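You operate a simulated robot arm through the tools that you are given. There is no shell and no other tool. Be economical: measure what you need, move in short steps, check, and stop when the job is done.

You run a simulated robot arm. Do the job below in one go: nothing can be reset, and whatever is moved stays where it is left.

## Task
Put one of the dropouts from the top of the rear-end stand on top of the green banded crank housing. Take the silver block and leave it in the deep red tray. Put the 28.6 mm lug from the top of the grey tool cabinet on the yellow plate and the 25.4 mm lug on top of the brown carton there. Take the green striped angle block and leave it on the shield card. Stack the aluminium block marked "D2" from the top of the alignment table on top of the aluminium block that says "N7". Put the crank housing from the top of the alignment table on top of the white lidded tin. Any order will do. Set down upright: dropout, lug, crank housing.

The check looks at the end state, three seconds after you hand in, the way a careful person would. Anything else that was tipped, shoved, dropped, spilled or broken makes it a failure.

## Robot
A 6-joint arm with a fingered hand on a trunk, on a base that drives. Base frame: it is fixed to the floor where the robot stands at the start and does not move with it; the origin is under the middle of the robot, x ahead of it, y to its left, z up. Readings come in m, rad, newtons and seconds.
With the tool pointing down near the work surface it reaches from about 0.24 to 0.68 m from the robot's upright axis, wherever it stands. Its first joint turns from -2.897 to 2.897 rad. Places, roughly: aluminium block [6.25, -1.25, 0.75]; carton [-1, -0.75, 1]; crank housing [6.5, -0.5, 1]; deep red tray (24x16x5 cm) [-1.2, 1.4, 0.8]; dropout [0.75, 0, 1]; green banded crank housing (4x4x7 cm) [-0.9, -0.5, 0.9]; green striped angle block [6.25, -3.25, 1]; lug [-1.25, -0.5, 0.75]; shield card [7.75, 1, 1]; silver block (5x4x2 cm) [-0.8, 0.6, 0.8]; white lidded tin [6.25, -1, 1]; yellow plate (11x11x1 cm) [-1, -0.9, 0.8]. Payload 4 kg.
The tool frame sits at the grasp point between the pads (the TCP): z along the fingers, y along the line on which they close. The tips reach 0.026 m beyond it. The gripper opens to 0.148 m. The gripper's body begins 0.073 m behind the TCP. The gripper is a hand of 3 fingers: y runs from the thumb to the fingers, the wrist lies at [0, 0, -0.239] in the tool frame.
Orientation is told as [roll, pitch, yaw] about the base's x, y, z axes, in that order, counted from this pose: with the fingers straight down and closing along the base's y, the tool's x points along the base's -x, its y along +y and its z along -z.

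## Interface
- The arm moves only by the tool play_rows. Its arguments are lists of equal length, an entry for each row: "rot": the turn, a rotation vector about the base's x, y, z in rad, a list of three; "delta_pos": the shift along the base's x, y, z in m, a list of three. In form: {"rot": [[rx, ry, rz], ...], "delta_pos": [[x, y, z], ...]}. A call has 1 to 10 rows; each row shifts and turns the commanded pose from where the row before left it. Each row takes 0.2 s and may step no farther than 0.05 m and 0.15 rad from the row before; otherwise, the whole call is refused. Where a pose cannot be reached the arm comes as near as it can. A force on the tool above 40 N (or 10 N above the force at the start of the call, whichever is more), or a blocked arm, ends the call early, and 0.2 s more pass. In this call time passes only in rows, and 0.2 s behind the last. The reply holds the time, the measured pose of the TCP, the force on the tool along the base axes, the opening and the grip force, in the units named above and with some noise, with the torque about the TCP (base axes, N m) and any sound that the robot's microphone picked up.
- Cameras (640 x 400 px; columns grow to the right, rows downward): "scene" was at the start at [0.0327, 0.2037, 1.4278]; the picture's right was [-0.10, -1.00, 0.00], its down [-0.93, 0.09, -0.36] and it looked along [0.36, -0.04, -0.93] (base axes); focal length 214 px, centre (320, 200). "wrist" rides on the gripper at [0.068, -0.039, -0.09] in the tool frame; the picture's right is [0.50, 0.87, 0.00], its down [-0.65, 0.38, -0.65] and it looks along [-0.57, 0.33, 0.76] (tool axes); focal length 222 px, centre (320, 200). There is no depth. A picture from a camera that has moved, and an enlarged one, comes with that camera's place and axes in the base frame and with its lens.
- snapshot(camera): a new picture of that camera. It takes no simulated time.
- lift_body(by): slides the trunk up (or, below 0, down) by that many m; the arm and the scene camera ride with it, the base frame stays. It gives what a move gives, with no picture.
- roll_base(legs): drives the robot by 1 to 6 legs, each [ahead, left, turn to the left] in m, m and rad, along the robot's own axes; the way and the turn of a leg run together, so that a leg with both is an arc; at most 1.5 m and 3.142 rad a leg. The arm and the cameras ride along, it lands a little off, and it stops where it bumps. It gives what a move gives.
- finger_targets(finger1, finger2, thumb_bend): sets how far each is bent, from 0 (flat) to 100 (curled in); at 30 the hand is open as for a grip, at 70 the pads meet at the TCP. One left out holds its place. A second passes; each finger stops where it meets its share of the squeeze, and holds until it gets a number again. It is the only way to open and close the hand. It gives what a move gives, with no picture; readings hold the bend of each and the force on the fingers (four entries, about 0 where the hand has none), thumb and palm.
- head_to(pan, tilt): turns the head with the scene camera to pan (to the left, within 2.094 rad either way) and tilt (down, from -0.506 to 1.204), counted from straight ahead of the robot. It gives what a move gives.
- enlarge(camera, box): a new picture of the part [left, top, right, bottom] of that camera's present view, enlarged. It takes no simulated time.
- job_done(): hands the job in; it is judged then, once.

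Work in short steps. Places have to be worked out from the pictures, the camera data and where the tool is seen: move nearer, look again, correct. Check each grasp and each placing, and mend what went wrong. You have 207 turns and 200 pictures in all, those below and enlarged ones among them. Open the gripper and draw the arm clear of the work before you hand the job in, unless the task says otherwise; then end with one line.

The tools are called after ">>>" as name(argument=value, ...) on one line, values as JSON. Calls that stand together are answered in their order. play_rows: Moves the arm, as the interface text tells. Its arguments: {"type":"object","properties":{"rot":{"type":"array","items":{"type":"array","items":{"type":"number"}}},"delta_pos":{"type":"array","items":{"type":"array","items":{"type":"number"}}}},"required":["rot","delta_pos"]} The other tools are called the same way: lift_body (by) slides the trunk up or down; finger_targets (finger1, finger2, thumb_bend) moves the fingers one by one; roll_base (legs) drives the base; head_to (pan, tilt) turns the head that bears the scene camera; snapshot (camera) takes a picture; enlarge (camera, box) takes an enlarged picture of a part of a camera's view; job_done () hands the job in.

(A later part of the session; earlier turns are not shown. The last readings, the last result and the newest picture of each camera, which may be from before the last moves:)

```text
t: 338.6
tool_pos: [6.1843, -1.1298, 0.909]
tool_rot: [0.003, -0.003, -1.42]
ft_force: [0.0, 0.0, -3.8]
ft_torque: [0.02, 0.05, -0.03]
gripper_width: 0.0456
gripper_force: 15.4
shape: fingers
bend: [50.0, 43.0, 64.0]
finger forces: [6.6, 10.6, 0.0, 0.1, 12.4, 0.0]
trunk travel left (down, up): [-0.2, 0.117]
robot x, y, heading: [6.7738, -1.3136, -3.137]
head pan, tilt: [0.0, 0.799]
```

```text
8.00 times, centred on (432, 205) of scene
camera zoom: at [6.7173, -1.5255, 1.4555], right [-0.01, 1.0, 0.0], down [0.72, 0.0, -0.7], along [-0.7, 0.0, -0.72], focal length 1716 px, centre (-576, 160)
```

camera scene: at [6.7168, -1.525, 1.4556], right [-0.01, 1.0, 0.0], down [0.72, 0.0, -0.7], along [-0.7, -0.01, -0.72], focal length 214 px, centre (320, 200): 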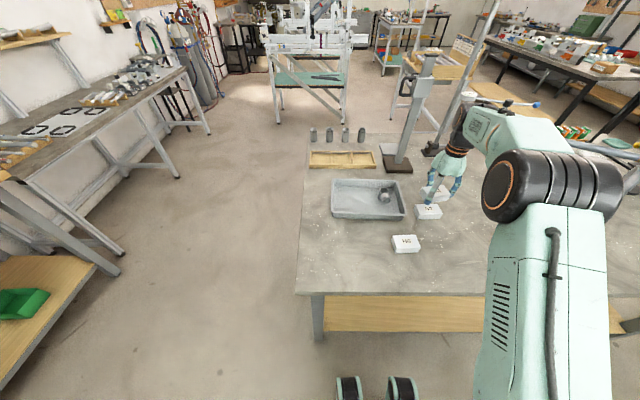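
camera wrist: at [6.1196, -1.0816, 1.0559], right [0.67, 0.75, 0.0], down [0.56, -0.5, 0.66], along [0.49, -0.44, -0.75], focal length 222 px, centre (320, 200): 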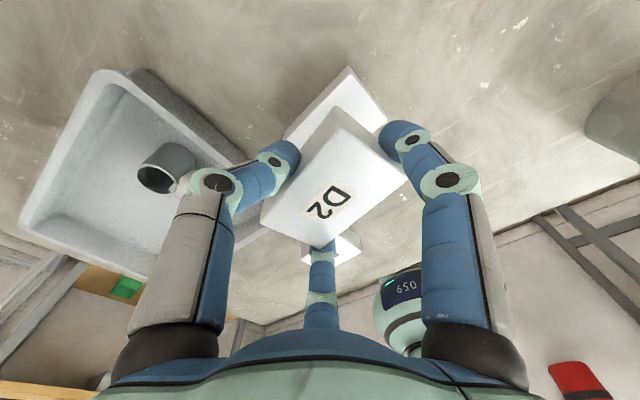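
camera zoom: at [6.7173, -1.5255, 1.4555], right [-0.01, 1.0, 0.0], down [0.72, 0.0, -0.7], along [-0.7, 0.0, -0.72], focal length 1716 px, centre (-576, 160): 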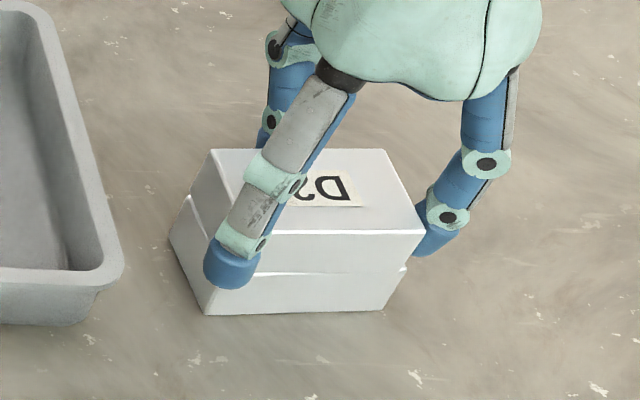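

>>> play_rows(rot=[[0, 0, 0], [0, 0, 0], [0, 0, 0]], delta_pos=[[0, -0.002, -0.001], [0, 0, -0.001], [0, 0, -0.001]])

```text
t: 339.4
tool_pos: [6.1845, -1.1308, 0.906]
tool_rot: [0.002, -0.004, -1.422]
ft_force: [-1.6, 0.1, 4.4]
ft_torque: [-0.01, -0.17, 0.04]
gripper_width: 0.0456
gripper_force: 14.9
shape: fingers
bend: [49.0, 43.0, 64.0]
finger forces: [7.2, 9.8, 0.0, 0.0, 13.3, 0.0]
trunk travel left (down, up): [-0.2, 0.117]
robot x, y, heading: [6.7712, -1.3131, -3.134]
head pan, tilt: [0.0, 0.799]
```

Contact is made. I open gently in stages.

>>> finger_targets(finger1=46, finger2=41, thumb_bend=60)

>>> finger_targets(finger1=40, finger2=36, thumb_bend=48)

>>> play_rows(rot=[[0, 0, 0], [0, 0, 0], [0, 0, 0], [0, 0, 0]], delta_pos=[[0, 0, 0.02], [0, 0, 0.04], [0.02, 0, 0.045], [0.02, 0, 0.04]])

>>> enlarge(camera="scene", box=[380, 170, 476, 240])

```text
t: 340.4
tool_pos: [6.1853, -1.1315, 0.9057]
tool_rot: [0.001, -0.003, -1.422]
ft_force: [0.7, -1.0, 0.0]
ft_torque: [-0.02, 0.0, 0.03]
gripper_width: 0.0532
gripper_force: 0.3
shape: fingers
bend: [46.0, 41.0, 60.0]
finger forces: [0.0, 0.3, 0.0, 0.1, 0.0, 0.0]
trunk travel left (down, up): [-0.2, 0.117]
robot x, y, heading: [6.7722, -1.3155, -3.132]
head pan, tilt: [0.0, 0.799]
```

```text
t: 341.4
tool_pos: [6.1847, -1.1304, 0.9071]
tool_rot: [0.001, -0.003, -1.419]
ft_force: [0.1, 1.3, 0.6]
ft_torque: [0.0, 0.0, 0.01]
gripper_width: 0.0817
gripper_force: 0.0
shape: fingers
bend: [40.0, 36.0, 48.0]
finger forces: [0.1, 0.0, 0.0, 0.1, 0.0, 0.1]
trunk travel left (down, up): [-0.2, 0.117]
robot x, y, heading: [6.7742, -1.3138, -3.135]
head pan, tilt: [0.0, 0.799]
```

```text
t: 342.4
tool_pos: [6.2279, -1.1329, 1.0526]
tool_rot: [0.002, -0.003, -1.42]
ft_force: [0.8, 0.2, -0.3]
ft_torque: [-0.01, 0.0, 0.01]
gripper_width: 0.0814
gripper_force: 0.0
shape: fingers
bend: [40.0, 36.0, 48.0]
finger forces: [0.1, 0.1, 0.0, 0.0, 0.0, 0.0]
trunk travel left (down, up): [-0.2, 0.117]
robot x, y, heading: [6.7724, -1.313, -3.132]
head pan, tilt: [0.0, 0.799]
```

```text
5.71 times, centred on (428, 205) of scene
camera zoom: at [6.7183, -1.5257, 1.4555], right [-0.01, 1.0, 0.0], down [0.72, 0.01, -0.7], along [-0.7, 0.0, -0.72], focal length 1226 px, centre (-297, 171)
```

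zoom: 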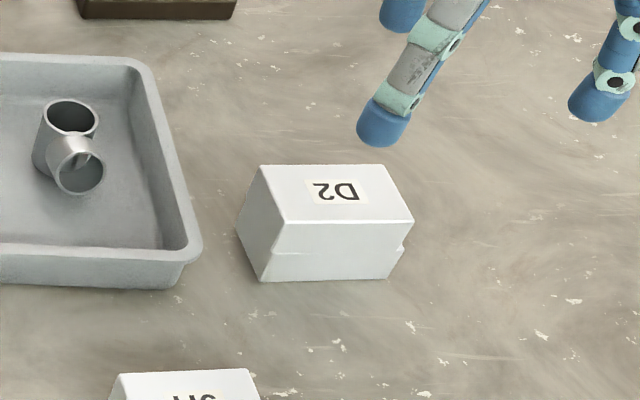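

D2 sits squarely on N7. Last: the green striped angle block on the south bench. I tuck the arm, back off, turn to face -y and drive over.

>>> play_rows(rot=[[0, 0, 0], [0, 0, 0], [0, 0, 0], [0, 0, 0]], delta_pos=[[0.03, 0, 0.035], [0.035, 0, 0.035], [0.035, 0, 0.035], [0.035, 0, 0.03]])

>>> roll_base(legs=[[-0.12, 0, 0], [0, 0, 1.565], [0.85, 0, 0], [0, -0.4, 0]])

>>> head_to(pan=0.1, tilt=0.6)

>>> snapshot(camera="scene")

```text
t: 343.4
tool_pos: [6.3608, -1.1311, 1.1836]
tool_rot: [0.002, -0.004, -1.42]
ft_force: [-0.5, 0.5, -0.2]
ft_torque: [-0.02, -0.01, -0.04]
gripper_width: 0.0819
gripper_force: 0.1
shape: fingers
bend: [40.0, 36.0, 48.0]
finger forces: [0.1, 0.1, 0.1, 0.0, 0.0, 0.0]
trunk travel left (down, up): [-0.2, 0.117]
robot x, y, heading: [6.7742, -1.3163, -3.138]
head pan, tilt: [0.0, 0.799]
```

```text
t: 356.4
tool_pos: [6.2932, -2.581, 1.1841]
tool_rot: [0.001, -0.003, 0.13]
ft_force: [0.3, -0.3, 0.1]
ft_torque: [-0.02, -0.02, -0.03]
gripper_width: 0.0816
gripper_force: 0.1
shape: fingers
bend: [40.0, 36.0, 48.0]
finger forces: [0.0, 0.0, 0.0, 0.0, 0.0, 0.0]
trunk travel left (down, up): [-0.2, 0.117]
robot x, y, heading: [6.4844, -2.1739, -1.582]
head pan, tilt: [0.0, 0.799]
```

```text
t: 357.1
tool_pos: [6.2926, -2.5807, 1.1833]
tool_rot: [0.002, -0.002, 0.129]
ft_force: [0.0, 0.4, 0.2]
ft_torque: [-0.04, -0.01, -0.05]
gripper_width: 0.0818
gripper_force: 0.1
shape: fingers
bend: [40.0, 36.0, 48.0]
finger forces: [0.0, 0.0, 0.1, 0.0, 0.0, 0.1]
trunk travel left (down, up): [-0.2, 0.117]
robot x, y, heading: [6.4851, -2.1705, -1.581]
head pan, tilt: [0.099, 0.6]
```

```text
49 pictures are left
camera scene: at [6.7047, -2.2414, 1.4723], right [-1.0, -0.09, 0.0], down [-0.05, 0.56, -0.82], along [0.07, -0.82, -0.57], focal length 214 px, centre (320, 200)
```

scene: 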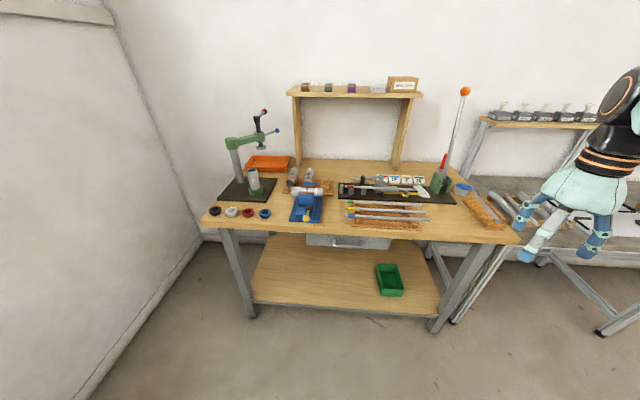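

>>> head_to(pan=-0.4, tilt=0.6)

>>> snapshot(camera="scene")

>>> enlarge(camera="scene", box=[100, 110, 420, 270])

```text
t: 358.0
tool_pos: [6.2944, -2.5817, 1.183]
tool_rot: [0.004, -0.004, 0.129]
ft_force: [0.2, -0.1, 0.6]
ft_torque: [0.05, -0.02, 0.0]
gripper_width: 0.0818
gripper_force: 0.0
shape: fingers
bend: [40.0, 36.0, 48.0]
finger forces: [0.0, 0.1, 0.0, 0.0, 0.0, 0.0]
trunk travel left (down, up): [-0.2, 0.117]
robot x, y, heading: [6.483, -2.1702, -1.587]
head pan, tilt: [-0.4, 0.6]
```

```text
48 pictures are left
camera scene: at [6.6617, -2.2343, 1.4724], right [-0.92, 0.4, 0.0], down [0.23, 0.52, -0.83], along [-0.33, -0.76, -0.56], focal length 214 px, centre (320, 200)
```

scene: 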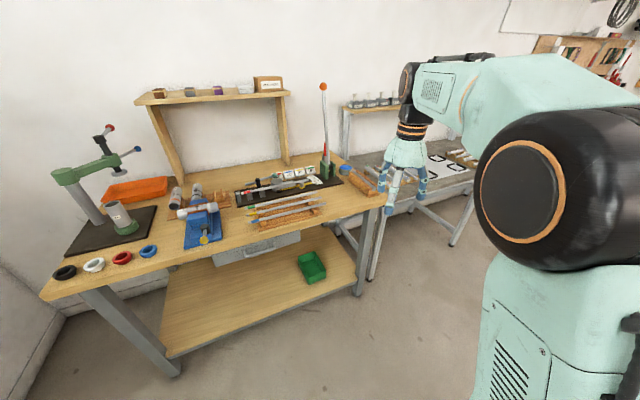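

```text
2.00 times, centred on (260, 190) of scene
camera zoom: at [6.6617, -2.2343, 1.4724], right [-0.92, 0.4, 0.0], down [0.23, 0.52, -0.83], along [-0.33, -0.76, -0.56], focal length 429 px, centre (440, 220)
```

zoom: 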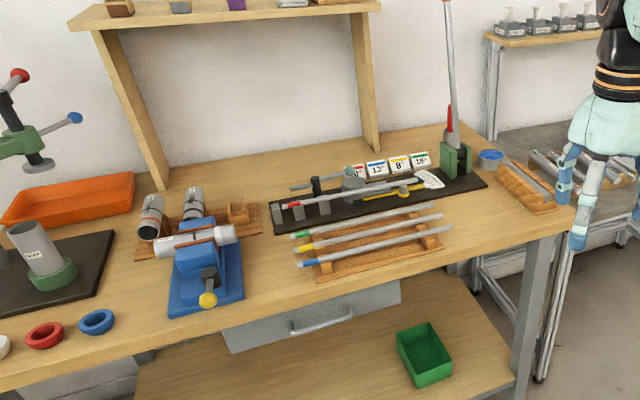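

Those small numbered blocks behind the protractor look like the angle blocks. I zoom in.

>>> enlarge(camera="scene", box=[260, 155, 356, 215])

```text
6.67 times, centred on (308, 185) of scene
camera zoom: at [6.6617, -2.2343, 1.4724], right [-0.92, 0.4, 0.0], down [0.23, 0.52, -0.83], along [-0.33, -0.76, -0.56], focal length 1430 px, centre (400, 300)
```

zoom: 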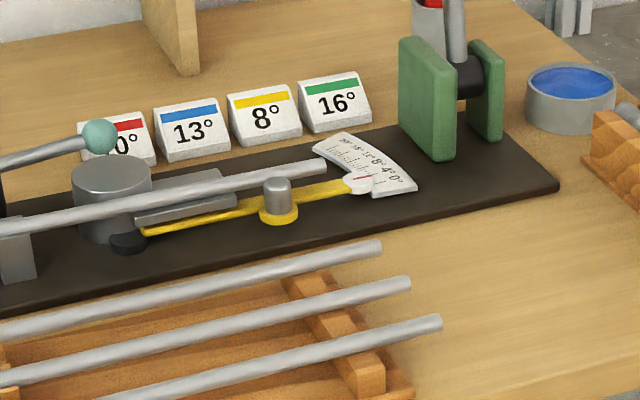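

The target is the 16° wedge (green stripe), tightly set: 8° block to its left, mitre base in front, green bracket to its right. I drive in front of it for a closer view.

>>> roll_base(legs=[[0, -0.2, 0.016], [0.38, 0, 0]])

>>> head_to(pan=-0.35, tilt=0.75)

>>> snapshot(camera="scene")

```text
t: 362.4
tool_pos: [6.099, -2.963, 1.1836]
tool_rot: [0.002, -0.003, 0.148]
ft_force: [-0.8, -0.8, 0.2]
ft_torque: [0.01, -0.02, 0.0]
gripper_width: 0.0821
gripper_force: 0.0
shape: fingers
bend: [40.0, 36.0, 48.0]
finger forces: [0.0, 0.0, 0.1, 0.1, 0.1, 0.0]
trunk travel left (down, up): [-0.2, 0.117]
robot x, y, heading: [6.2835, -2.5502, -1.561]
head pan, tilt: [-0.4, 0.6]
```

```text
t: 363.1
tool_pos: [6.098, -2.9628, 1.1843]
tool_rot: [0.002, -0.003, 0.148]
ft_force: [0.1, -0.1, 0.5]
ft_torque: [0.02, 0.03, -0.02]
gripper_width: 0.0817
gripper_force: 0.0
shape: fingers
bend: [40.0, 36.0, 48.0]
finger forces: [0.0, 0.0, 0.0, 0.0, 0.0, 0.0]
trunk travel left (down, up): [-0.2, 0.117]
robot x, y, heading: [6.28, -2.5502, -1.569]
head pan, tilt: [-0.351, 0.75]
```

```text
45 pictures are left
camera scene: at [6.466, -2.6051, 1.4596], right [-0.94, 0.34, 0.0], down [0.23, 0.64, -0.73], along [-0.25, -0.69, -0.68], focal length 214 px, centre (320, 200)
```

scene: 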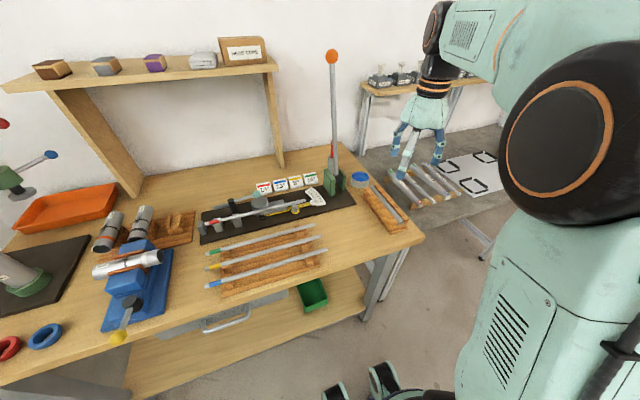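

>>> enlarge(camera="scene", box=[250, 165, 330, 215])

>>> enlarge(camera="scene", box=[285, 165, 333, 200])

```text
8.00 times, centred on (290, 190) of scene
camera zoom: at [6.466, -2.6051, 1.4596], right [-0.94, 0.34, 0.0], down [0.23, 0.64, -0.73], along [-0.25, -0.69, -0.68], focal length 1716 px, centre (560, 280)
```

zoom: 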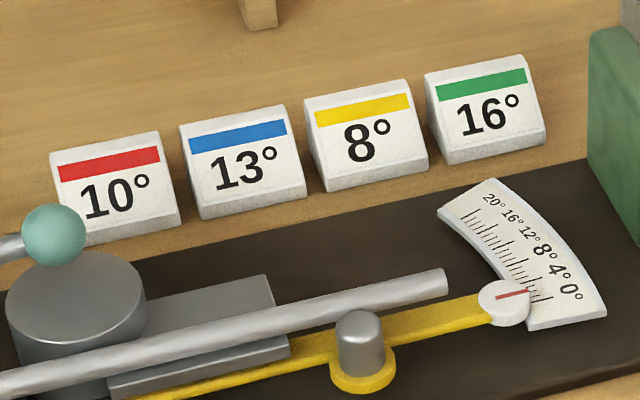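

```text
11.43 times, centred on (309, 182) of scene
camera zoom: at [6.466, -2.6051, 1.4596], right [-0.94, 0.34, 0.0], down [0.23, 0.64, -0.73], along [-0.25, -0.69, -0.68], focal length 2451 px, centre (446, 400)
```

zoom: 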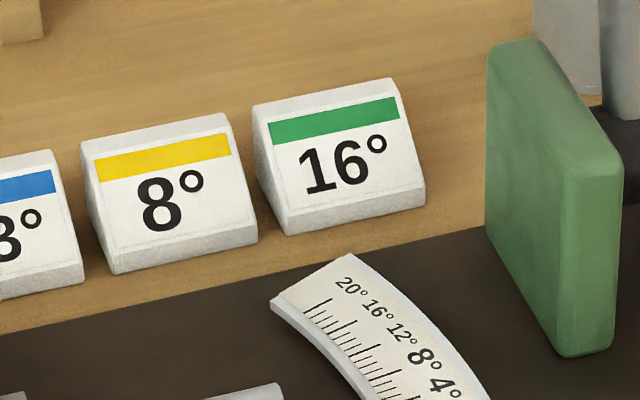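

Gaps beside the 16° block are ~1 cm, ~2.7 cm in front and free behind; so I'll pinch it front-to-back with two fingers, thumb raised (yaw +90°). I advance a little, raise the trunk for reach, and bring the hand over.

>>> lift_body(by=0.1)

>>> roll_base(legs=[[0.07, 0, 0]])

>>> play_rows(rot=[[0, 0, 0.142], [0, 0, 0.142], [0, 0, 0.142], [0, 0, 0.142], [0, 0, 0.142], [0, 0, 0.142], [0, 0, 0.142], [0, 0, 0.142], [0, 0, 0.142], [0, 0, 0.145]], delta_pos=[[0.016, 0, -0.005], [0.016, 0, -0.005], [0.016, 0, -0.005], [0.016, -0.005, -0.005], [0.016, -0.02, -0.01], [0.016, -0.025, -0.01], [0.016, -0.025, -0.015], [0.016, -0.025, -0.015], [0.016, -0.025, -0.015], [0.014, -0.025, -0.015]])

>>> finger_targets(finger1=44, finger2=44, thumb_bend=0)

>>> snapshot(camera="wrist")

>>> snapshot(camera="scene")

```text
t: 364.5
tool_pos: [6.099, -2.9622, 1.2831]
tool_rot: [0.0, -0.005, 0.148]
ft_force: [-0.3, 0.8, -0.2]
ft_torque: [-0.01, 0.03, -0.01]
gripper_width: 0.0818
gripper_force: 0.1
shape: fingers
bend: [40.0, 36.0, 48.0]
finger forces: [0.0, 0.0, 0.0, 0.0, 0.0, 0.0]
trunk travel left (down, up): [-0.3, 0.017]
robot x, y, heading: [6.2816, -2.5513, -1.564]
head pan, tilt: [-0.351, 0.75]
```

```text
t: 365.5
tool_pos: [6.0986, -3.0325, 1.2822]
tool_rot: [0.004, -0.004, 0.149]
ft_force: [-0.2, 0.1, -0.6]
ft_torque: [0.03, -0.01, 0.0]
gripper_width: 0.0813
gripper_force: 0.0
shape: fingers
bend: [40.0, 36.0, 48.0]
finger forces: [0.1, 0.0, 0.0, 0.0, 0.0, 0.0]
trunk travel left (down, up): [-0.3, 0.017]
robot x, y, heading: [6.2831, -2.6208, -1.568]
head pan, tilt: [-0.351, 0.75]
```

```text
t: 367.7
tool_pos: [6.2578, -3.1825, 1.1834]
tool_rot: [0.002, -0.004, 1.574]
ft_force: [-0.3, 0.3, -0.2]
ft_torque: [0.02, 0.02, 0.01]
gripper_width: 0.0816
gripper_force: 0.0
shape: fingers
bend: [40.0, 36.0, 48.0]
finger forces: [0.1, 0.0, 0.1, 0.0, 0.0, 0.1]
trunk travel left (down, up): [-0.3, 0.017]
robot x, y, heading: [6.2821, -2.6229, -1.564]
head pan, tilt: [-0.351, 0.75]
```

```text
t: 368.7
tool_pos: [6.2565, -3.1813, 1.1834]
tool_rot: [0.003, -0.003, 1.572]
ft_force: [-0.1, 0.0, -0.1]
ft_torque: [0.0, 0.02, 0.01]
gripper_width: 0.1356
gripper_force: 0.0
shape: fingers
bend: [44.0, 44.0, 0.0]
finger forces: [0.0, 0.0, 0.0, 0.0, 0.0, 0.1]
trunk travel left (down, up): [-0.3, 0.017]
robot x, y, heading: [6.2876, -2.6179, -1.564]
head pan, tilt: [-0.351, 0.75]
```

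```text
42 pictures are left
camera wrist: at [6.2954, -3.2483, 1.2741], right [-0.87, -0.5, 0.0], down [-0.38, 0.65, 0.66], along [-0.33, 0.57, -0.75], focal length 222 px, centre (320, 200)
```

wrist: 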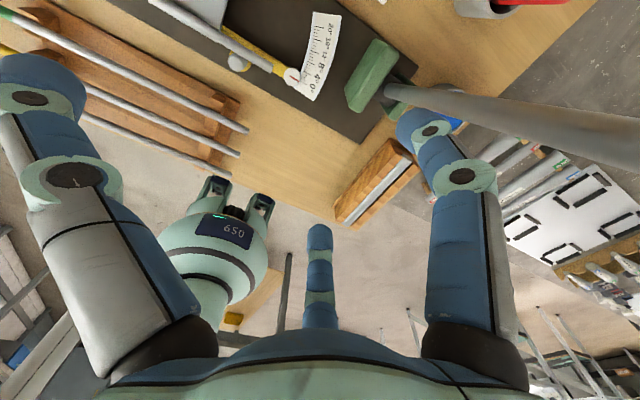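

```text
41 pictures are left
camera scene: at [6.4663, -2.6684, 1.5638], right [-0.94, 0.34, 0.0], down [0.23, 0.64, -0.73], along [-0.25, -0.69, -0.68], focal length 214 px, centre (320, 200)
```

scene: 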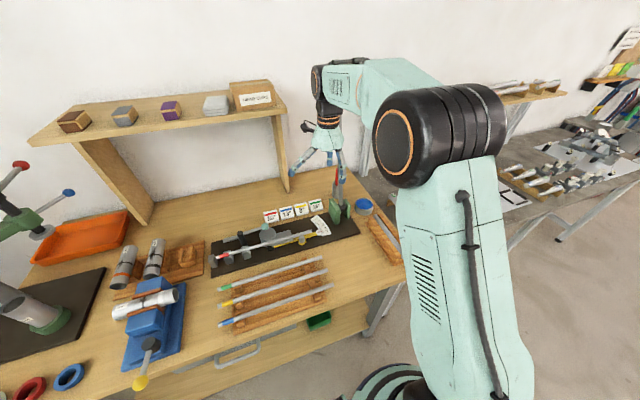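

The lever rod is ~0.1 m to the side, so there is room. I move over the block centre (6.256,-3.341) while lowering to z≈1.02 to see whether it is reachable.

>>> play_rows(rot=[[0, 0, 0], [0, 0, 0], [0, 0, 0], [0, 0, 0], [0, 0, 0], [0, 0, 0]], delta_pos=[[0, -0.02, -0.035], [0, -0.03, -0.03], [0, -0.03, -0.03], [0, -0.03, -0.03], [0, -0.03, -0.02], [0, -0.02, -0.02]])

>>> snapshot(camera="wrist")

>>> enlarge(camera="scene", box=[250, 130, 378, 240])

```text
t: 370.1
tool_pos: [6.2581, -3.32, 1.0168]
tool_rot: [0.002, -0.001, 1.572]
ft_force: [-0.9, -0.2, 0.1]
ft_torque: [0.03, 0.01, -0.02]
gripper_width: 0.1354
gripper_force: 0.0
shape: fingers
bend: [44.0, 44.0, 0.0]
finger forces: [0.0, 0.0, 0.0, 0.0, 0.1, 0.0]
out of reach, approached as far as the arm can: row 5, 6
trunk travel left (down, up): [-0.3, 0.017]
robot x, y, heading: [6.2819, -2.6214, -1.565]
head pan, tilt: [-0.351, 0.75]
```

```text
40 pictures are left
camera wrist: at [6.2973, -3.3873, 1.1066], right [-0.87, -0.5, 0.0], down [-0.38, 0.65, 0.66], along [-0.33, 0.57, -0.75], focal length 222 px, centre (320, 200)
```

wrist: 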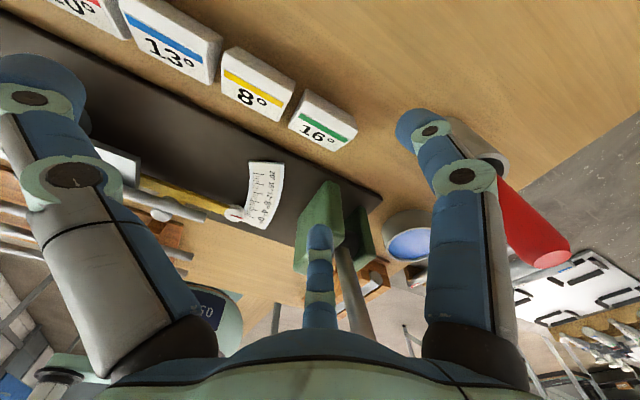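

```text
3.64 times, centred on (314, 185) of scene
camera zoom: at [6.4664, -2.6682, 1.5638], right [-0.94, 0.34, 0.0], down [0.23, 0.64, -0.73], along [-0.25, -0.69, -0.68], focal length 780 px, centre (342, 254)
```

zoom: 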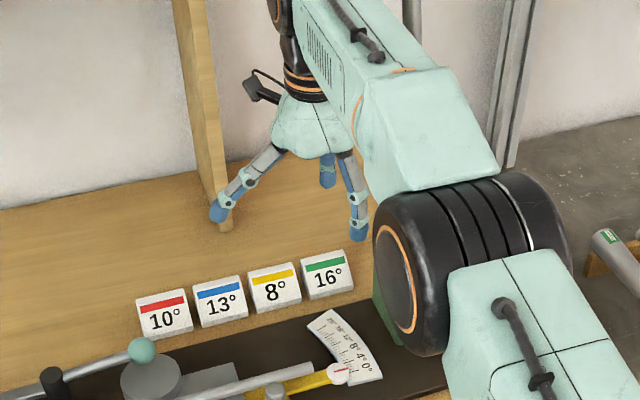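

Triangulation now gives the block face centre (6.252,-3.318,0.893), bench ≈0.873; the bracket stands in front-right and a tall cup behind-right. Yaw +30° (finger1 raised towards -x, thumb behind, finger2 in front) leans away from those; I rotate so.

>>> play_rows(rot=[[0, 0, -0.15], [0, 0, -0.15], [0, 0, -0.15], [0, 0, -0.15], [0, 0, -0.15], [0, 0, -0.15], [0, 0, -0.148]], delta_pos=[[0, 0, 0.015], [-0.004, 0, 0], [-0.004, 0, 0], [-0.004, 0, 0], [-0.004, 0, 0], [-0.003, 0, 0], [0, -0.004, 0]])

>>> finger_targets(finger1=25, finger2=53, thumb_bend=53)

>>> snapshot(camera="wrist")

```text
t: 371.7
tool_pos: [6.2386, -3.3181, 1.0311]
tool_rot: [0.002, -0.004, 0.523]
ft_force: [0.0, 0.3, 0.1]
ft_torque: [-0.01, -0.02, 0.0]
gripper_width: 0.1355
gripper_force: 0.1
shape: fingers
bend: [44.0, 44.0, 0.0]
finger forces: [0.0, 0.1, 0.0, 0.0, 0.1, 0.1]
out of reach, approached as far as the arm can: row 4
trunk travel left (down, up): [-0.3, 0.017]
robot x, y, heading: [6.2828, -2.6218, -1.57]
head pan, tilt: [-0.351, 0.75]
```

```text
t: 372.7
tool_pos: [6.2391, -3.3179, 1.03]
tool_rot: [0.002, -0.002, 0.524]
ft_force: [0.3, 0.0, -0.4]
ft_torque: [0.0, 0.03, 0.02]
gripper_width: 0.0977
gripper_force: 0.1
shape: fingers
bend: [25.0, 53.0, 53.0]
finger forces: [0.0, 0.0, 0.0, 0.0, 0.1, 0.0]
trunk travel left (down, up): [-0.3, 0.017]
robot x, y, heading: [6.282, -2.6194, -1.566]
head pan, tilt: [-0.351, 0.75]
```

```text
38 pictures are left
camera wrist: at [6.1993, -3.3855, 1.1202], right [-0.87, 0.5, 0.0], down [0.38, 0.65, 0.66], along [0.33, 0.57, -0.75], focal length 222 px, centre (320, 200)
```

wrist: 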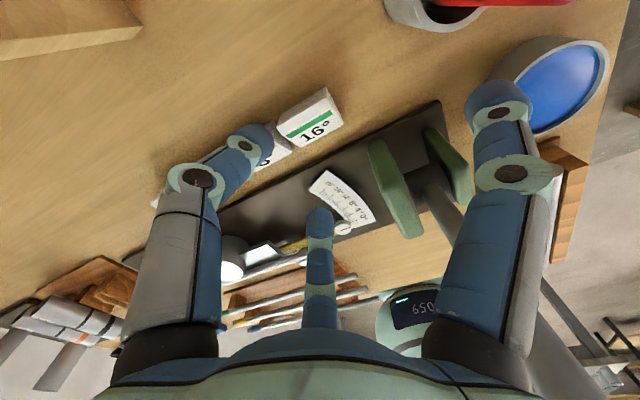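

>>> enlarge(camera="wrist", box=[250, 70, 362, 160])

```text
4.44 times, centred on (306, 115) of wrist
camera zoom: at [6.1993, -3.3855, 1.1202], right [-0.87, 0.5, 0.0], down [0.38, 0.65, 0.66], along [0.33, 0.57, -0.75], focal length 987 px, centre (382, 578)
```

zoom: 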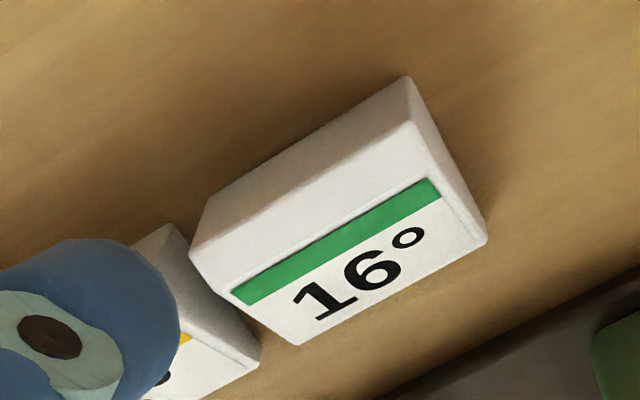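

Corner fit: block x 6.226–6.283, y -3.329…-3.288, ~38 mm high at the back; front gap 2.5 cm. I centre at (6.243,-3.309), set the pinch opening and lower to 0.94.

>>> finger_targets(finger2=55, thumb_bend=55)

>>> play_rows(rot=[[0, 0, 0], [0, 0, 0], [0, 0, 0]], delta_pos=[[0.004, 0.0094, 0], [0, 0, -0.045], [0, 0, -0.04]])

>>> snapshot(camera="wrist")

>>> enlarge(camera="scene", box=[285, 170, 365, 230])

```text
t: 373.7
tool_pos: [6.2404, -3.3183, 1.0301]
tool_rot: [0.003, -0.002, 0.523]
ft_force: [0.2, -0.3, -1.0]
ft_torque: [-0.02, 0.0, 0.01]
gripper_width: 0.0948
gripper_force: 0.1
shape: fingers
bend: [25.0, 55.0, 55.0]
finger forces: [0.0, 0.0, 0.0, 0.1, 0.0, 0.0]
trunk travel left (down, up): [-0.3, 0.017]
robot x, y, heading: [6.2843, -2.6209, -1.568]
head pan, tilt: [-0.351, 0.75]
```

```text
t: 374.5
tool_pos: [6.2435, -3.3109, 0.9432]
tool_rot: [0.001, -0.001, 0.524]
ft_force: [0.3, 0.4, -0.7]
ft_torque: [-0.01, 0.02, 0.03]
gripper_width: 0.095
gripper_force: 0.1
shape: fingers
bend: [25.0, 55.0, 55.0]
finger forces: [0.0, 0.0, 0.1, 0.0, 0.1, 0.1]
trunk travel left (down, up): [-0.3, 0.017]
robot x, y, heading: [6.2842, -2.6204, -1.568]
head pan, tilt: [-0.351, 0.75]
```

```text
36 pictures are left
camera wrist: at [6.2036, -3.3785, 1.0343], right [-0.87, 0.5, 0.0], down [0.38, 0.65, 0.66], along [0.33, 0.57, -0.75], focal length 222 px, centre (320, 200)
```

wrist: 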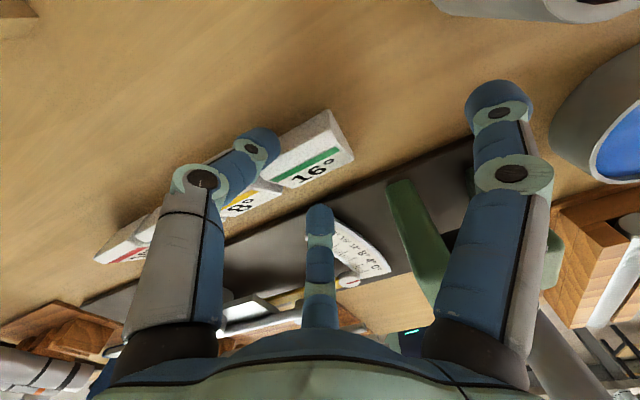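

```text
6.67 times, centred on (325, 200) of scene
camera zoom: at [6.4664, -2.6684, 1.5638], right [-0.94, 0.34, 0.0], down [0.23, 0.64, -0.73], along [-0.25, -0.69, -0.68], focal length 1430 px, centre (287, 200)
```

zoom: 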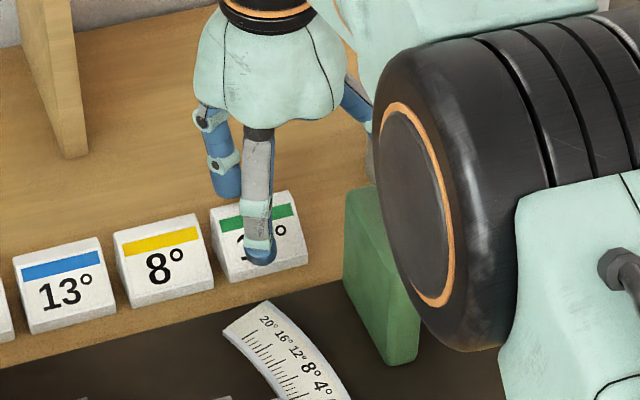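

Both pinch digits are placed in front of and behind the block. I descend in small steps to ~0.911.

>>> play_rows(rot=[[0, 0, 0], [0, 0, 0], [0, 0, 0], [0, 0, 0]], delta_pos=[[0, 0, -0.012], [0, 0, -0.01], [0, 0, -0.006], [0, 0, -0.004]])

>>> snapshot(camera="wrist")

>>> enlarge(camera="scene", box=[285, 170, 365, 230])

```text
t: 375.5
tool_pos: [6.2432, -3.3101, 0.9133]
tool_rot: [0.0, -0.001, 0.523]
ft_force: [1.0, 0.8, 8.7]
ft_torque: [0.09, -0.15, 0.0]
gripper_width: 0.0947
gripper_force: 4.0
shape: fingers
bend: [25.0, 55.0, 55.0]
finger forces: [0.1, 5.7, 0.0, 0.0, 2.2, 0.0]
trunk travel left (down, up): [-0.3, 0.017]
robot x, y, heading: [6.2826, -2.6163, -1.562]
head pan, tilt: [-0.351, 0.75]
```

```text
34 pictures are left
camera wrist: at [6.2037, -3.3774, 1.0041], right [-0.87, 0.5, 0.0], down [0.38, 0.65, 0.66], along [0.33, 0.57, -0.76], focal length 222 px, centre (320, 200)
```

wrist: 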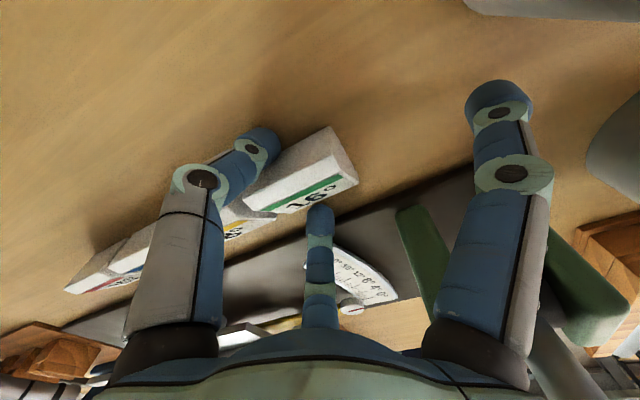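

```text
6.67 times, centred on (325, 200) of scene
camera zoom: at [6.4664, -2.6672, 1.564], right [-0.94, 0.34, 0.0], down [0.23, 0.64, -0.73], along [-0.25, -0.69, -0.68], focal length 1430 px, centre (287, 200)
```

zoom: 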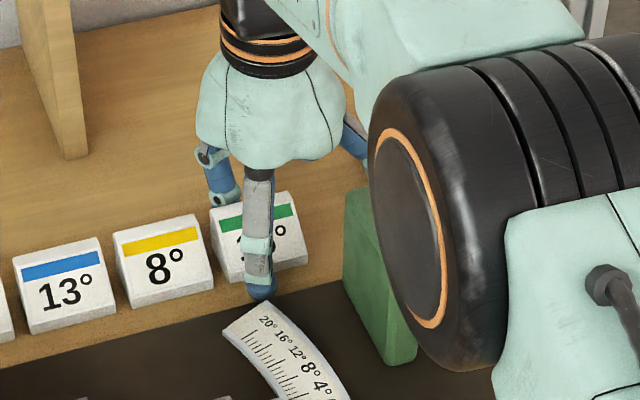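

Both tips touch the bench at TCP 0.913. I raise 3 mm and close the two digits gently.

>>> play_rows(rot=[[0, 0, 0]], delta_pos=[[0, 0, 0.004]])

>>> finger_targets(finger2=59, thumb_bend=59)

>>> finger_targets(finger2=64, thumb_bend=64)

>>> snapshot(camera="wrist")

```text
t: 375.9
tool_pos: [6.2438, -3.3107, 0.9155]
tool_rot: [0.004, -0.004, 0.524]
ft_force: [0.9, 0.1, -0.2]
ft_torque: [0.02, -0.03, -0.02]
gripper_width: 0.0951
gripper_force: 0.0
shape: fingers
bend: [25.0, 55.0, 55.0]
finger forces: [0.0, 0.0, 0.0, 0.1, 0.0, 0.0]
trunk travel left (down, up): [-0.3, 0.017]
robot x, y, heading: [6.2831, -2.6238, -1.563]
head pan, tilt: [-0.351, 0.75]
```

```text
t: 376.9
tool_pos: [6.2428, -3.3104, 0.9155]
tool_rot: [0.001, -0.005, 0.525]
ft_force: [0.5, 0.0, -1.2]
ft_torque: [-0.02, 0.0, 0.02]
gripper_width: 0.0912
gripper_force: 1.4
shape: fingers
bend: [25.0, 57.0, 58.0]
finger forces: [0.1, 1.5, 0.1, 0.0, 1.5, 0.0]
trunk travel left (down, up): [-0.3, 0.017]
robot x, y, heading: [6.2841, -2.6208, -1.567]
head pan, tilt: [-0.351, 0.75]
```

```text
t: 377.9
tool_pos: [6.2441, -3.3108, 0.9153]
tool_rot: [0.002, -0.004, 0.523]
ft_force: [0.1, -0.3, 0.1]
ft_torque: [0.0, 0.01, -0.02]
gripper_width: 0.0885
gripper_force: 6.5
shape: fingers
bend: [25.0, 57.0, 61.0]
finger forces: [0.0, 5.6, 0.0, 0.1, 6.1, 0.0]
trunk travel left (down, up): [-0.3, 0.017]
robot x, y, heading: [6.2799, -2.6226, -1.568]
head pan, tilt: [-0.351, 0.75]
```

```text
32 pictures are left
camera wrist: at [6.2034, -3.3777, 1.0064], right [-0.87, 0.5, 0.0], down [0.38, 0.65, 0.66], along [0.33, 0.57, -0.75], focal length 222 px, centre (320, 200)
```

wrist: 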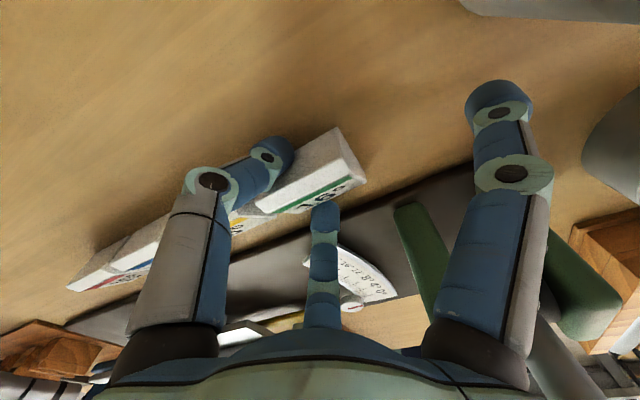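

Pinched at ~6 N each. I lift gently and check.

>>> play_rows(rot=[[0, 0, 0], [0, 0, 0], [0, 0, 0]], delta_pos=[[0, 0, 0.006], [0, 0, 0.012], [0, 0, 0.02]])

>>> snapshot(camera="wrist")

>>> enlarge(camera="scene", box=[265, 160, 361, 230])

```text
t: 378.7
tool_pos: [6.2427, -3.3091, 0.9552]
tool_rot: [0.001, -0.003, 0.522]
ft_force: [-0.2, -0.3, -0.1]
ft_torque: [-0.01, 0.03, -0.01]
gripper_width: 0.0882
gripper_force: 5.1
shape: fingers
bend: [25.0, 58.0, 61.0]
finger forces: [0.1, 5.1, 0.1, 0.1, 5.9, 0.0]
trunk travel left (down, up): [-0.3, 0.017]
robot x, y, heading: [6.2832, -2.6195, -1.567]
head pan, tilt: [-0.351, 0.75]
```

```text
31 pictures are left
camera wrist: at [6.2026, -3.3775, 1.046], right [-0.87, 0.5, 0.0], down [0.38, 0.65, 0.66], along [0.33, 0.57, -0.75], focal length 222 px, centre (320, 200)
```

wrist: 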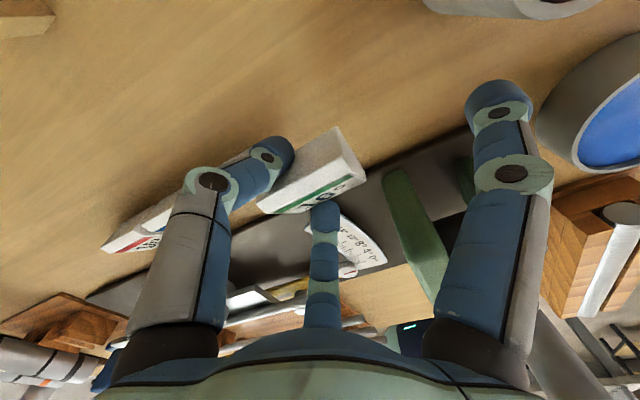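

```text
5.71 times, centred on (313, 195) of scene
camera zoom: at [6.4663, -2.6681, 1.5638], right [-0.94, 0.34, 0.0], down [0.23, 0.64, -0.73], along [-0.25, -0.69, -0.68], focal length 1226 px, centre (360, 229)
```

zoom: 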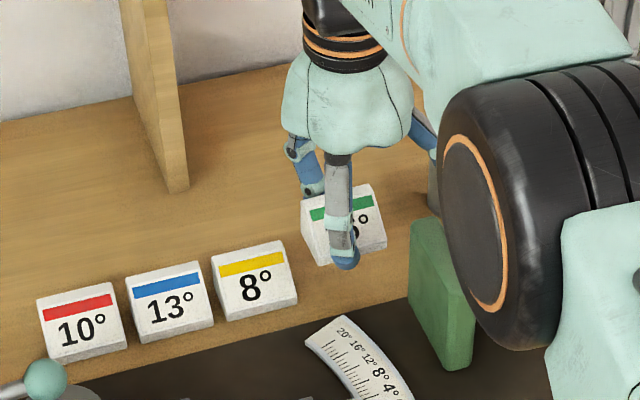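

Lifted cleanly; neighbours undisturbed. I retract up and back from the bench, then reverse away.

>>> play_rows(rot=[[0, 0, 0], [0, 0, 0], [0, 0, 0], [0, 0, 0], [0, 0, 0], [0, 0, 0], [0, 0, 0], [0, 0, 0]], delta_pos=[[0, 0.005, 0.03], [0, 0.015, 0.03], [0, 0.025, 0.03], [0, 0.03, 0.03], [0, 0.035, 0.025], [0, 0.035, 0.02], [0, 0.035, 0.01], [0, 0.035, 0]])

>>> roll_base(legs=[[-0.35, 0, 0], [0, 0.62, 0], [0, 0, 1.571], [0, 0, 1.571]])

>>> snapshot(camera="wrist")

```text
t: 380.5
tool_pos: [6.2424, -3.0941, 1.1288]
tool_rot: [0.002, -0.003, 0.523]
ft_force: [0.5, 0.2, 0.5]
ft_torque: [-0.03, -0.01, 0.01]
gripper_width: 0.0836
gripper_force: 0.0
shape: fingers
bend: [25.0, 64.0, 64.0]
finger forces: [0.0, 0.0, 0.1, 0.1, 0.0, 0.0]
trunk travel left (down, up): [-0.3, 0.017]
robot x, y, heading: [6.2829, -2.6205, -1.566]
head pan, tilt: [-0.351, 0.75]
```

```text
t: 396.0
tool_pos: [6.9458, -1.7947, 1.1282]
tool_rot: [0.001, -0.003, -2.615]
ft_force: [0.5, -0.8, 0.5]
ft_torque: [0.0, 0.0, -0.03]
gripper_width: 0.0838
gripper_force: 0.0
shape: fingers
bend: [25.0, 64.0, 64.0]
finger forces: [0.0, 0.0, 0.0, 0.1, 0.0, 0.0]
trunk travel left (down, up): [-0.3, 0.017]
robot x, y, heading: [6.9103, -2.2708, 1.58]
head pan, tilt: [-0.351, 0.75]
```

```text
29 pictures are left
camera wrist: at [6.9857, -1.7275, 1.2188], right [0.87, -0.5, 0.0], down [-0.38, -0.65, 0.66], along [-0.33, -0.57, -0.75], focal length 222 px, centre (320, 200)
```

wrist: 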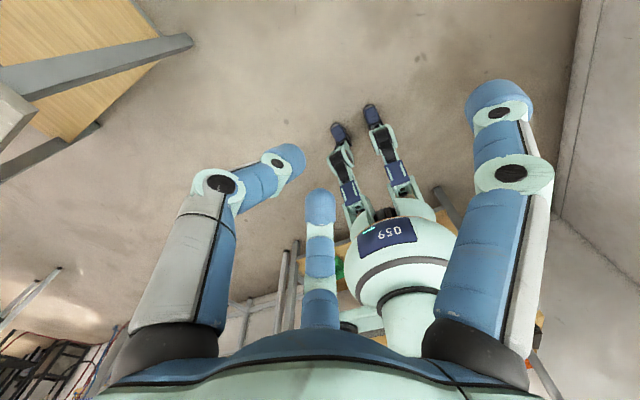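

The block slipped out during the retraction. I go back and look for where it fell.

>>> roll_base(legs=[[0, 0, -1.571], [0, 0, -1.571], [0, -0.62, 0], [0.2, 0, 0]])

>>> snapshot(camera="scene")

```text
t: 410.7
tool_pos: [6.2588, -2.9577, 1.1291]
tool_rot: [0.003, -0.004, 0.535]
ft_force: [0.1, 1.0, -0.3]
ft_torque: [0.01, 0.0, 0.02]
gripper_width: 0.0834
gripper_force: 0.0
shape: fingers
bend: [25.0, 64.0, 64.0]
finger forces: [0.0, 0.1, 0.0, 0.0, 0.1, 0.1]
trunk travel left (down, up): [-0.3, 0.017]
robot x, y, heading: [6.296, -2.4804, -1.554]
head pan, tilt: [-0.351, 0.75]
```

```text
28 pictures are left
camera scene: at [6.477, -2.5269, 1.5637], right [-0.94, 0.33, 0.0], down [0.22, 0.64, -0.73], along [-0.24, -0.69, -0.68], focal length 214 px, centre (320, 200)
```

scene: 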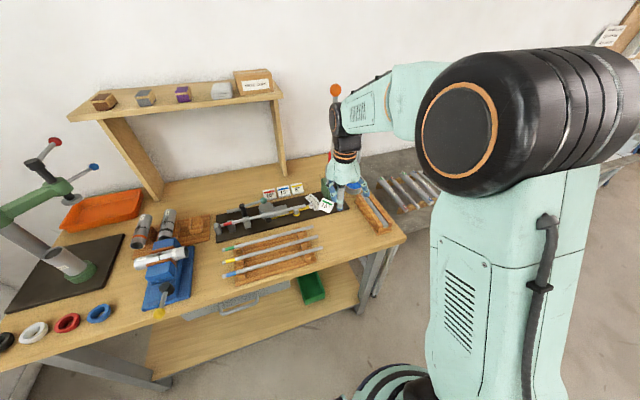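

>>> enlarge(camera="scene", box=[280, 170, 376, 230])

```text
6.67 times, centred on (328, 200) of scene
camera zoom: at [6.477, -2.5269, 1.5637], right [-0.94, 0.33, 0.0], down [0.22, 0.64, -0.73], along [-0.24, -0.69, -0.68], focal length 1430 px, centre (267, 200)
```

zoom: 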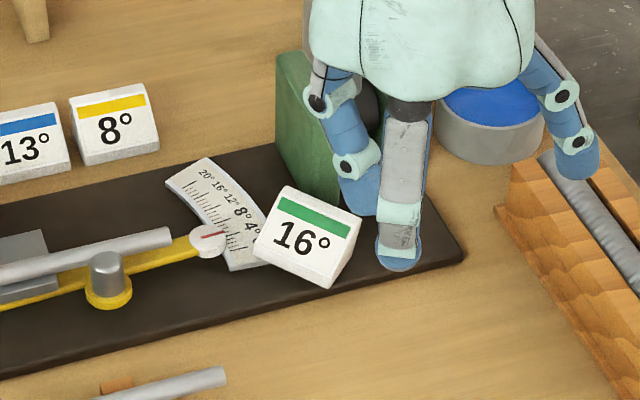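

It landed upright on the mitre's black base, turned ~35°, with nothing else disturbed. The front slope made it slip, so now I'll pinch its vertical side faces: yaw 125°, finger1/finger2 on the sides, thumb raised.

>>> roll_base(legs=[[0.1, 0, 0]])

>>> play_rows(rot=[[0, 0, 0.149], [0, 0, 0.149], [0, 0, 0.149], [0, 0, 0.149], [0, 0, 0.149], [0, 0, 0.149], [0, 0, 0.149], [0, 0, 0.149], [0, 0, 0.149], [0, 0, 0.149]], delta_pos=[[0, 0, 0], [0, 0, 0], [0, 0, 0], [0, 0, 0], [-0.003, -0.01, 0], [-0.003, -0.015, 0], [-0.003, -0.016, 0], [-0.003, -0.016, -0.01], [-0.004, -0.016, -0.02], [-0.004, -0.016, -0.02]])

>>> finger_targets(finger1=50, finger2=50, thumb_bend=0)

>>> snapshot(camera="wrist")

```text
t: 411.9
tool_pos: [6.2607, -3.0572, 1.1283]
tool_rot: [0.0, -0.004, 0.535]
ft_force: [0.1, -0.2, 0.2]
ft_torque: [0.03, -0.02, 0.02]
gripper_width: 0.0836
gripper_force: 0.1
shape: fingers
bend: [25.0, 64.0, 64.0]
finger forces: [0.0, 0.0, 0.1, 0.0, 0.1, 0.1]
trunk travel left (down, up): [-0.3, 0.017]
robot x, y, heading: [6.2974, -2.581, -1.557]
head pan, tilt: [-0.351, 0.75]
```

```text
t: 414.1
tool_pos: [6.2411, -3.1461, 1.0789]
tool_rot: [0.001, -0.003, 2.027]
ft_force: [0.0, 0.1, -0.5]
ft_torque: [-0.02, -0.02, 0.01]
gripper_width: 0.0835
gripper_force: 0.1
shape: fingers
bend: [25.0, 64.0, 64.0]
finger forces: [0.0, 0.1, 0.0, 0.0, 0.1, 0.1]
trunk travel left (down, up): [-0.3, 0.017]
robot x, y, heading: [6.2938, -2.5821, -1.552]
head pan, tilt: [-0.351, 0.75]
```

```text
t: 415.1
tool_pos: [6.242, -3.1449, 1.0785]
tool_rot: [0.002, -0.004, 2.026]
ft_force: [0.7, 0.1, -0.5]
ft_torque: [-0.01, 0.0, 0.02]
gripper_width: 0.1272
gripper_force: 0.1
shape: fingers
bend: [50.0, 50.0, 0.0]
finger forces: [0.0, 0.0, 0.1, 0.0, 0.0, 0.1]
trunk travel left (down, up): [-0.3, 0.017]
robot x, y, heading: [6.2938, -2.5751, -1.557]
head pan, tilt: [-0.351, 0.75]
```

```text
26 pictures are left
camera wrist: at [6.3054, -3.1887, 1.1698], right [-0.56, -0.83, 0.0], down [-0.63, 0.42, 0.66], along [-0.55, 0.37, -0.75], focal length 222 px, centre (320, 200)
```

wrist: 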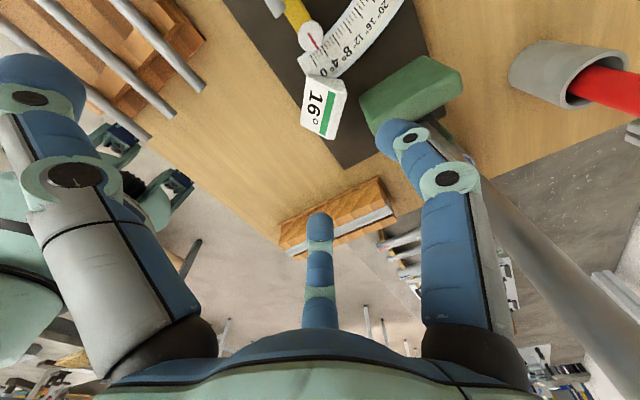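

>>> enlarge(camera="wrist", box=[270, 50, 398, 150])

```text
4.00 times, centred on (334, 100) of wrist
camera zoom: at [6.3054, -3.1887, 1.1698], right [-0.56, -0.83, 0.0], down [-0.63, 0.42, 0.66], along [-0.55, 0.37, -0.75], focal length 888 px, centre (264, 600)
```

zoom: 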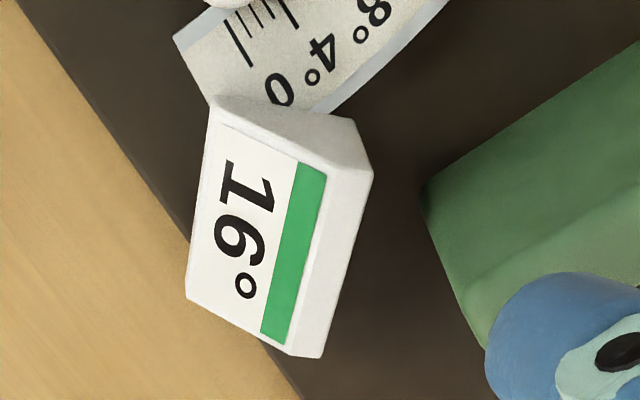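

Better fit: block centre (6.230,-3.140), front facing 45°; the protractor's edge is close by one side, so I grip the taller rear half with the tips just above the protractor. I rotate to yaw 135°, centre and lower to 0.97.

>>> play_rows(rot=[[0, 0, 0.11], [0, 0, 0.11], [0, 0, 0.11], [0, 0, 0], [0, 0, 0], [0, 0, 0]], delta_pos=[[-0.0037, 0.005, 0], [-0.0037, 0.0045, 0], [0, 0, -0.02], [0, 0, -0.03], [0, 0, -0.03], [0, 0, -0.028]])

>>> snapshot(camera="wrist")

>>> enlarge(camera="scene", box=[280, 170, 376, 240])

```text
t: 416.5
tool_pos: [6.2351, -3.1371, 0.9718]
tool_rot: [0.001, -0.004, 2.356]
ft_force: [0.0, 0.5, 0.8]
ft_torque: [-0.01, -0.04, -0.03]
gripper_width: 0.1275
gripper_force: 0.0
shape: fingers
bend: [50.0, 50.0, 0.0]
finger forces: [0.0, 0.0, 0.0, 0.1, 0.1, 0.0]
trunk travel left (down, up): [-0.3, 0.017]
robot x, y, heading: [6.2985, -2.5775, -1.557]
head pan, tilt: [-0.351, 0.75]
```

```text
24 pictures are left
camera wrist: at [6.3084, -3.1566, 1.0614], right [-0.26, -0.97, 0.0], down [-0.73, 0.2, 0.66], along [-0.63, 0.17, -0.75], focal length 222 px, centre (320, 200)
```

wrist: 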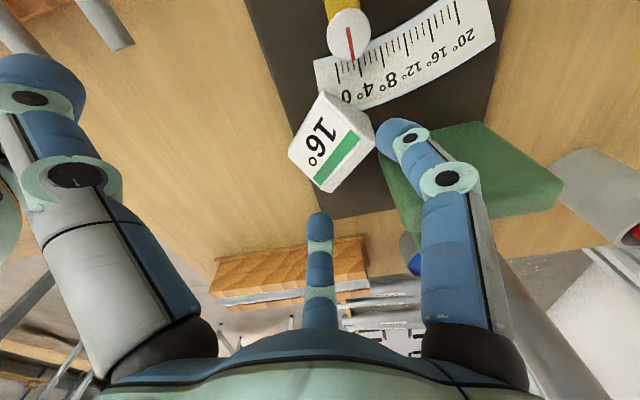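

```text
5.71 times, centred on (328, 205) of scene
camera zoom: at [6.4786, -2.6269, 1.5638], right [-0.94, 0.33, 0.0], down [0.22, 0.64, -0.73], along [-0.24, -0.69, -0.68], focal length 1226 px, centre (274, 171)
```

zoom: 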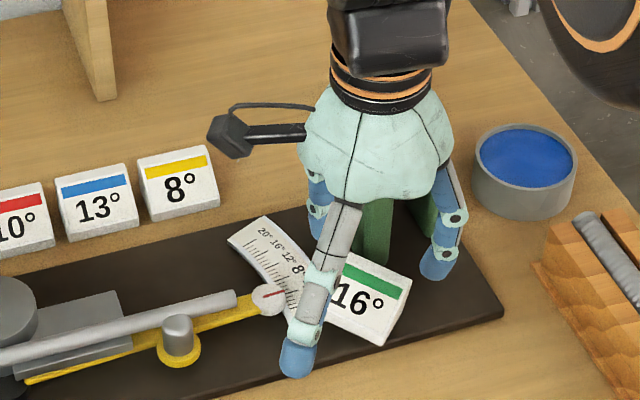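

Close to ideal; the block's centre is ~5 mm off along -y. I correct and descend to 0.938.

>>> play_rows(rot=[[0, 0, 0], [0, 0, 0], [0, 0, 0]], delta_pos=[[0.002, -0.0045, 0], [0, 0, -0.02], [0, 0, -0.014]])

>>> snapshot(camera="wrist")

```text
t: 417.3
tool_pos: [6.2351, -3.1407, 0.9364]
tool_rot: [0.002, -0.004, 2.357]
ft_force: [-0.1, -0.6, -0.8]
ft_torque: [0.01, 0.01, -0.01]
gripper_width: 0.1272
gripper_force: 0.1
shape: fingers
bend: [50.0, 50.0, 0.0]
finger forces: [0.1, 0.0, 0.0, 0.1, 0.0, 0.0]
trunk travel left (down, up): [-0.3, 0.017]
robot x, y, heading: [6.2929, -2.5786, -1.556]
head pan, tilt: [-0.351, 0.75]
```

```text
22 pictures are left
camera wrist: at [6.3098, -3.1613, 1.0263], right [-0.26, -0.97, 0.0], down [-0.73, 0.2, 0.66], along [-0.63, 0.17, -0.75], focal length 222 px, centre (320, 200)
```

wrist: 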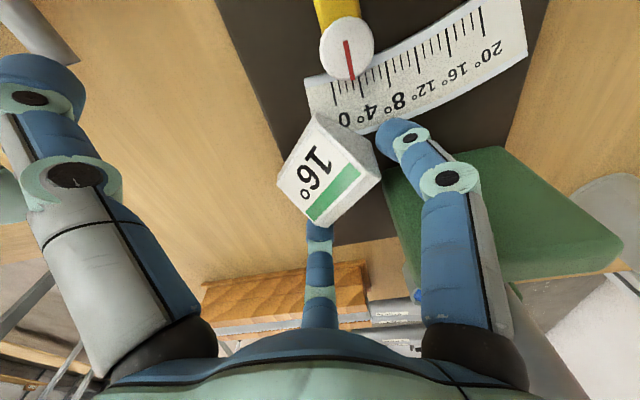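

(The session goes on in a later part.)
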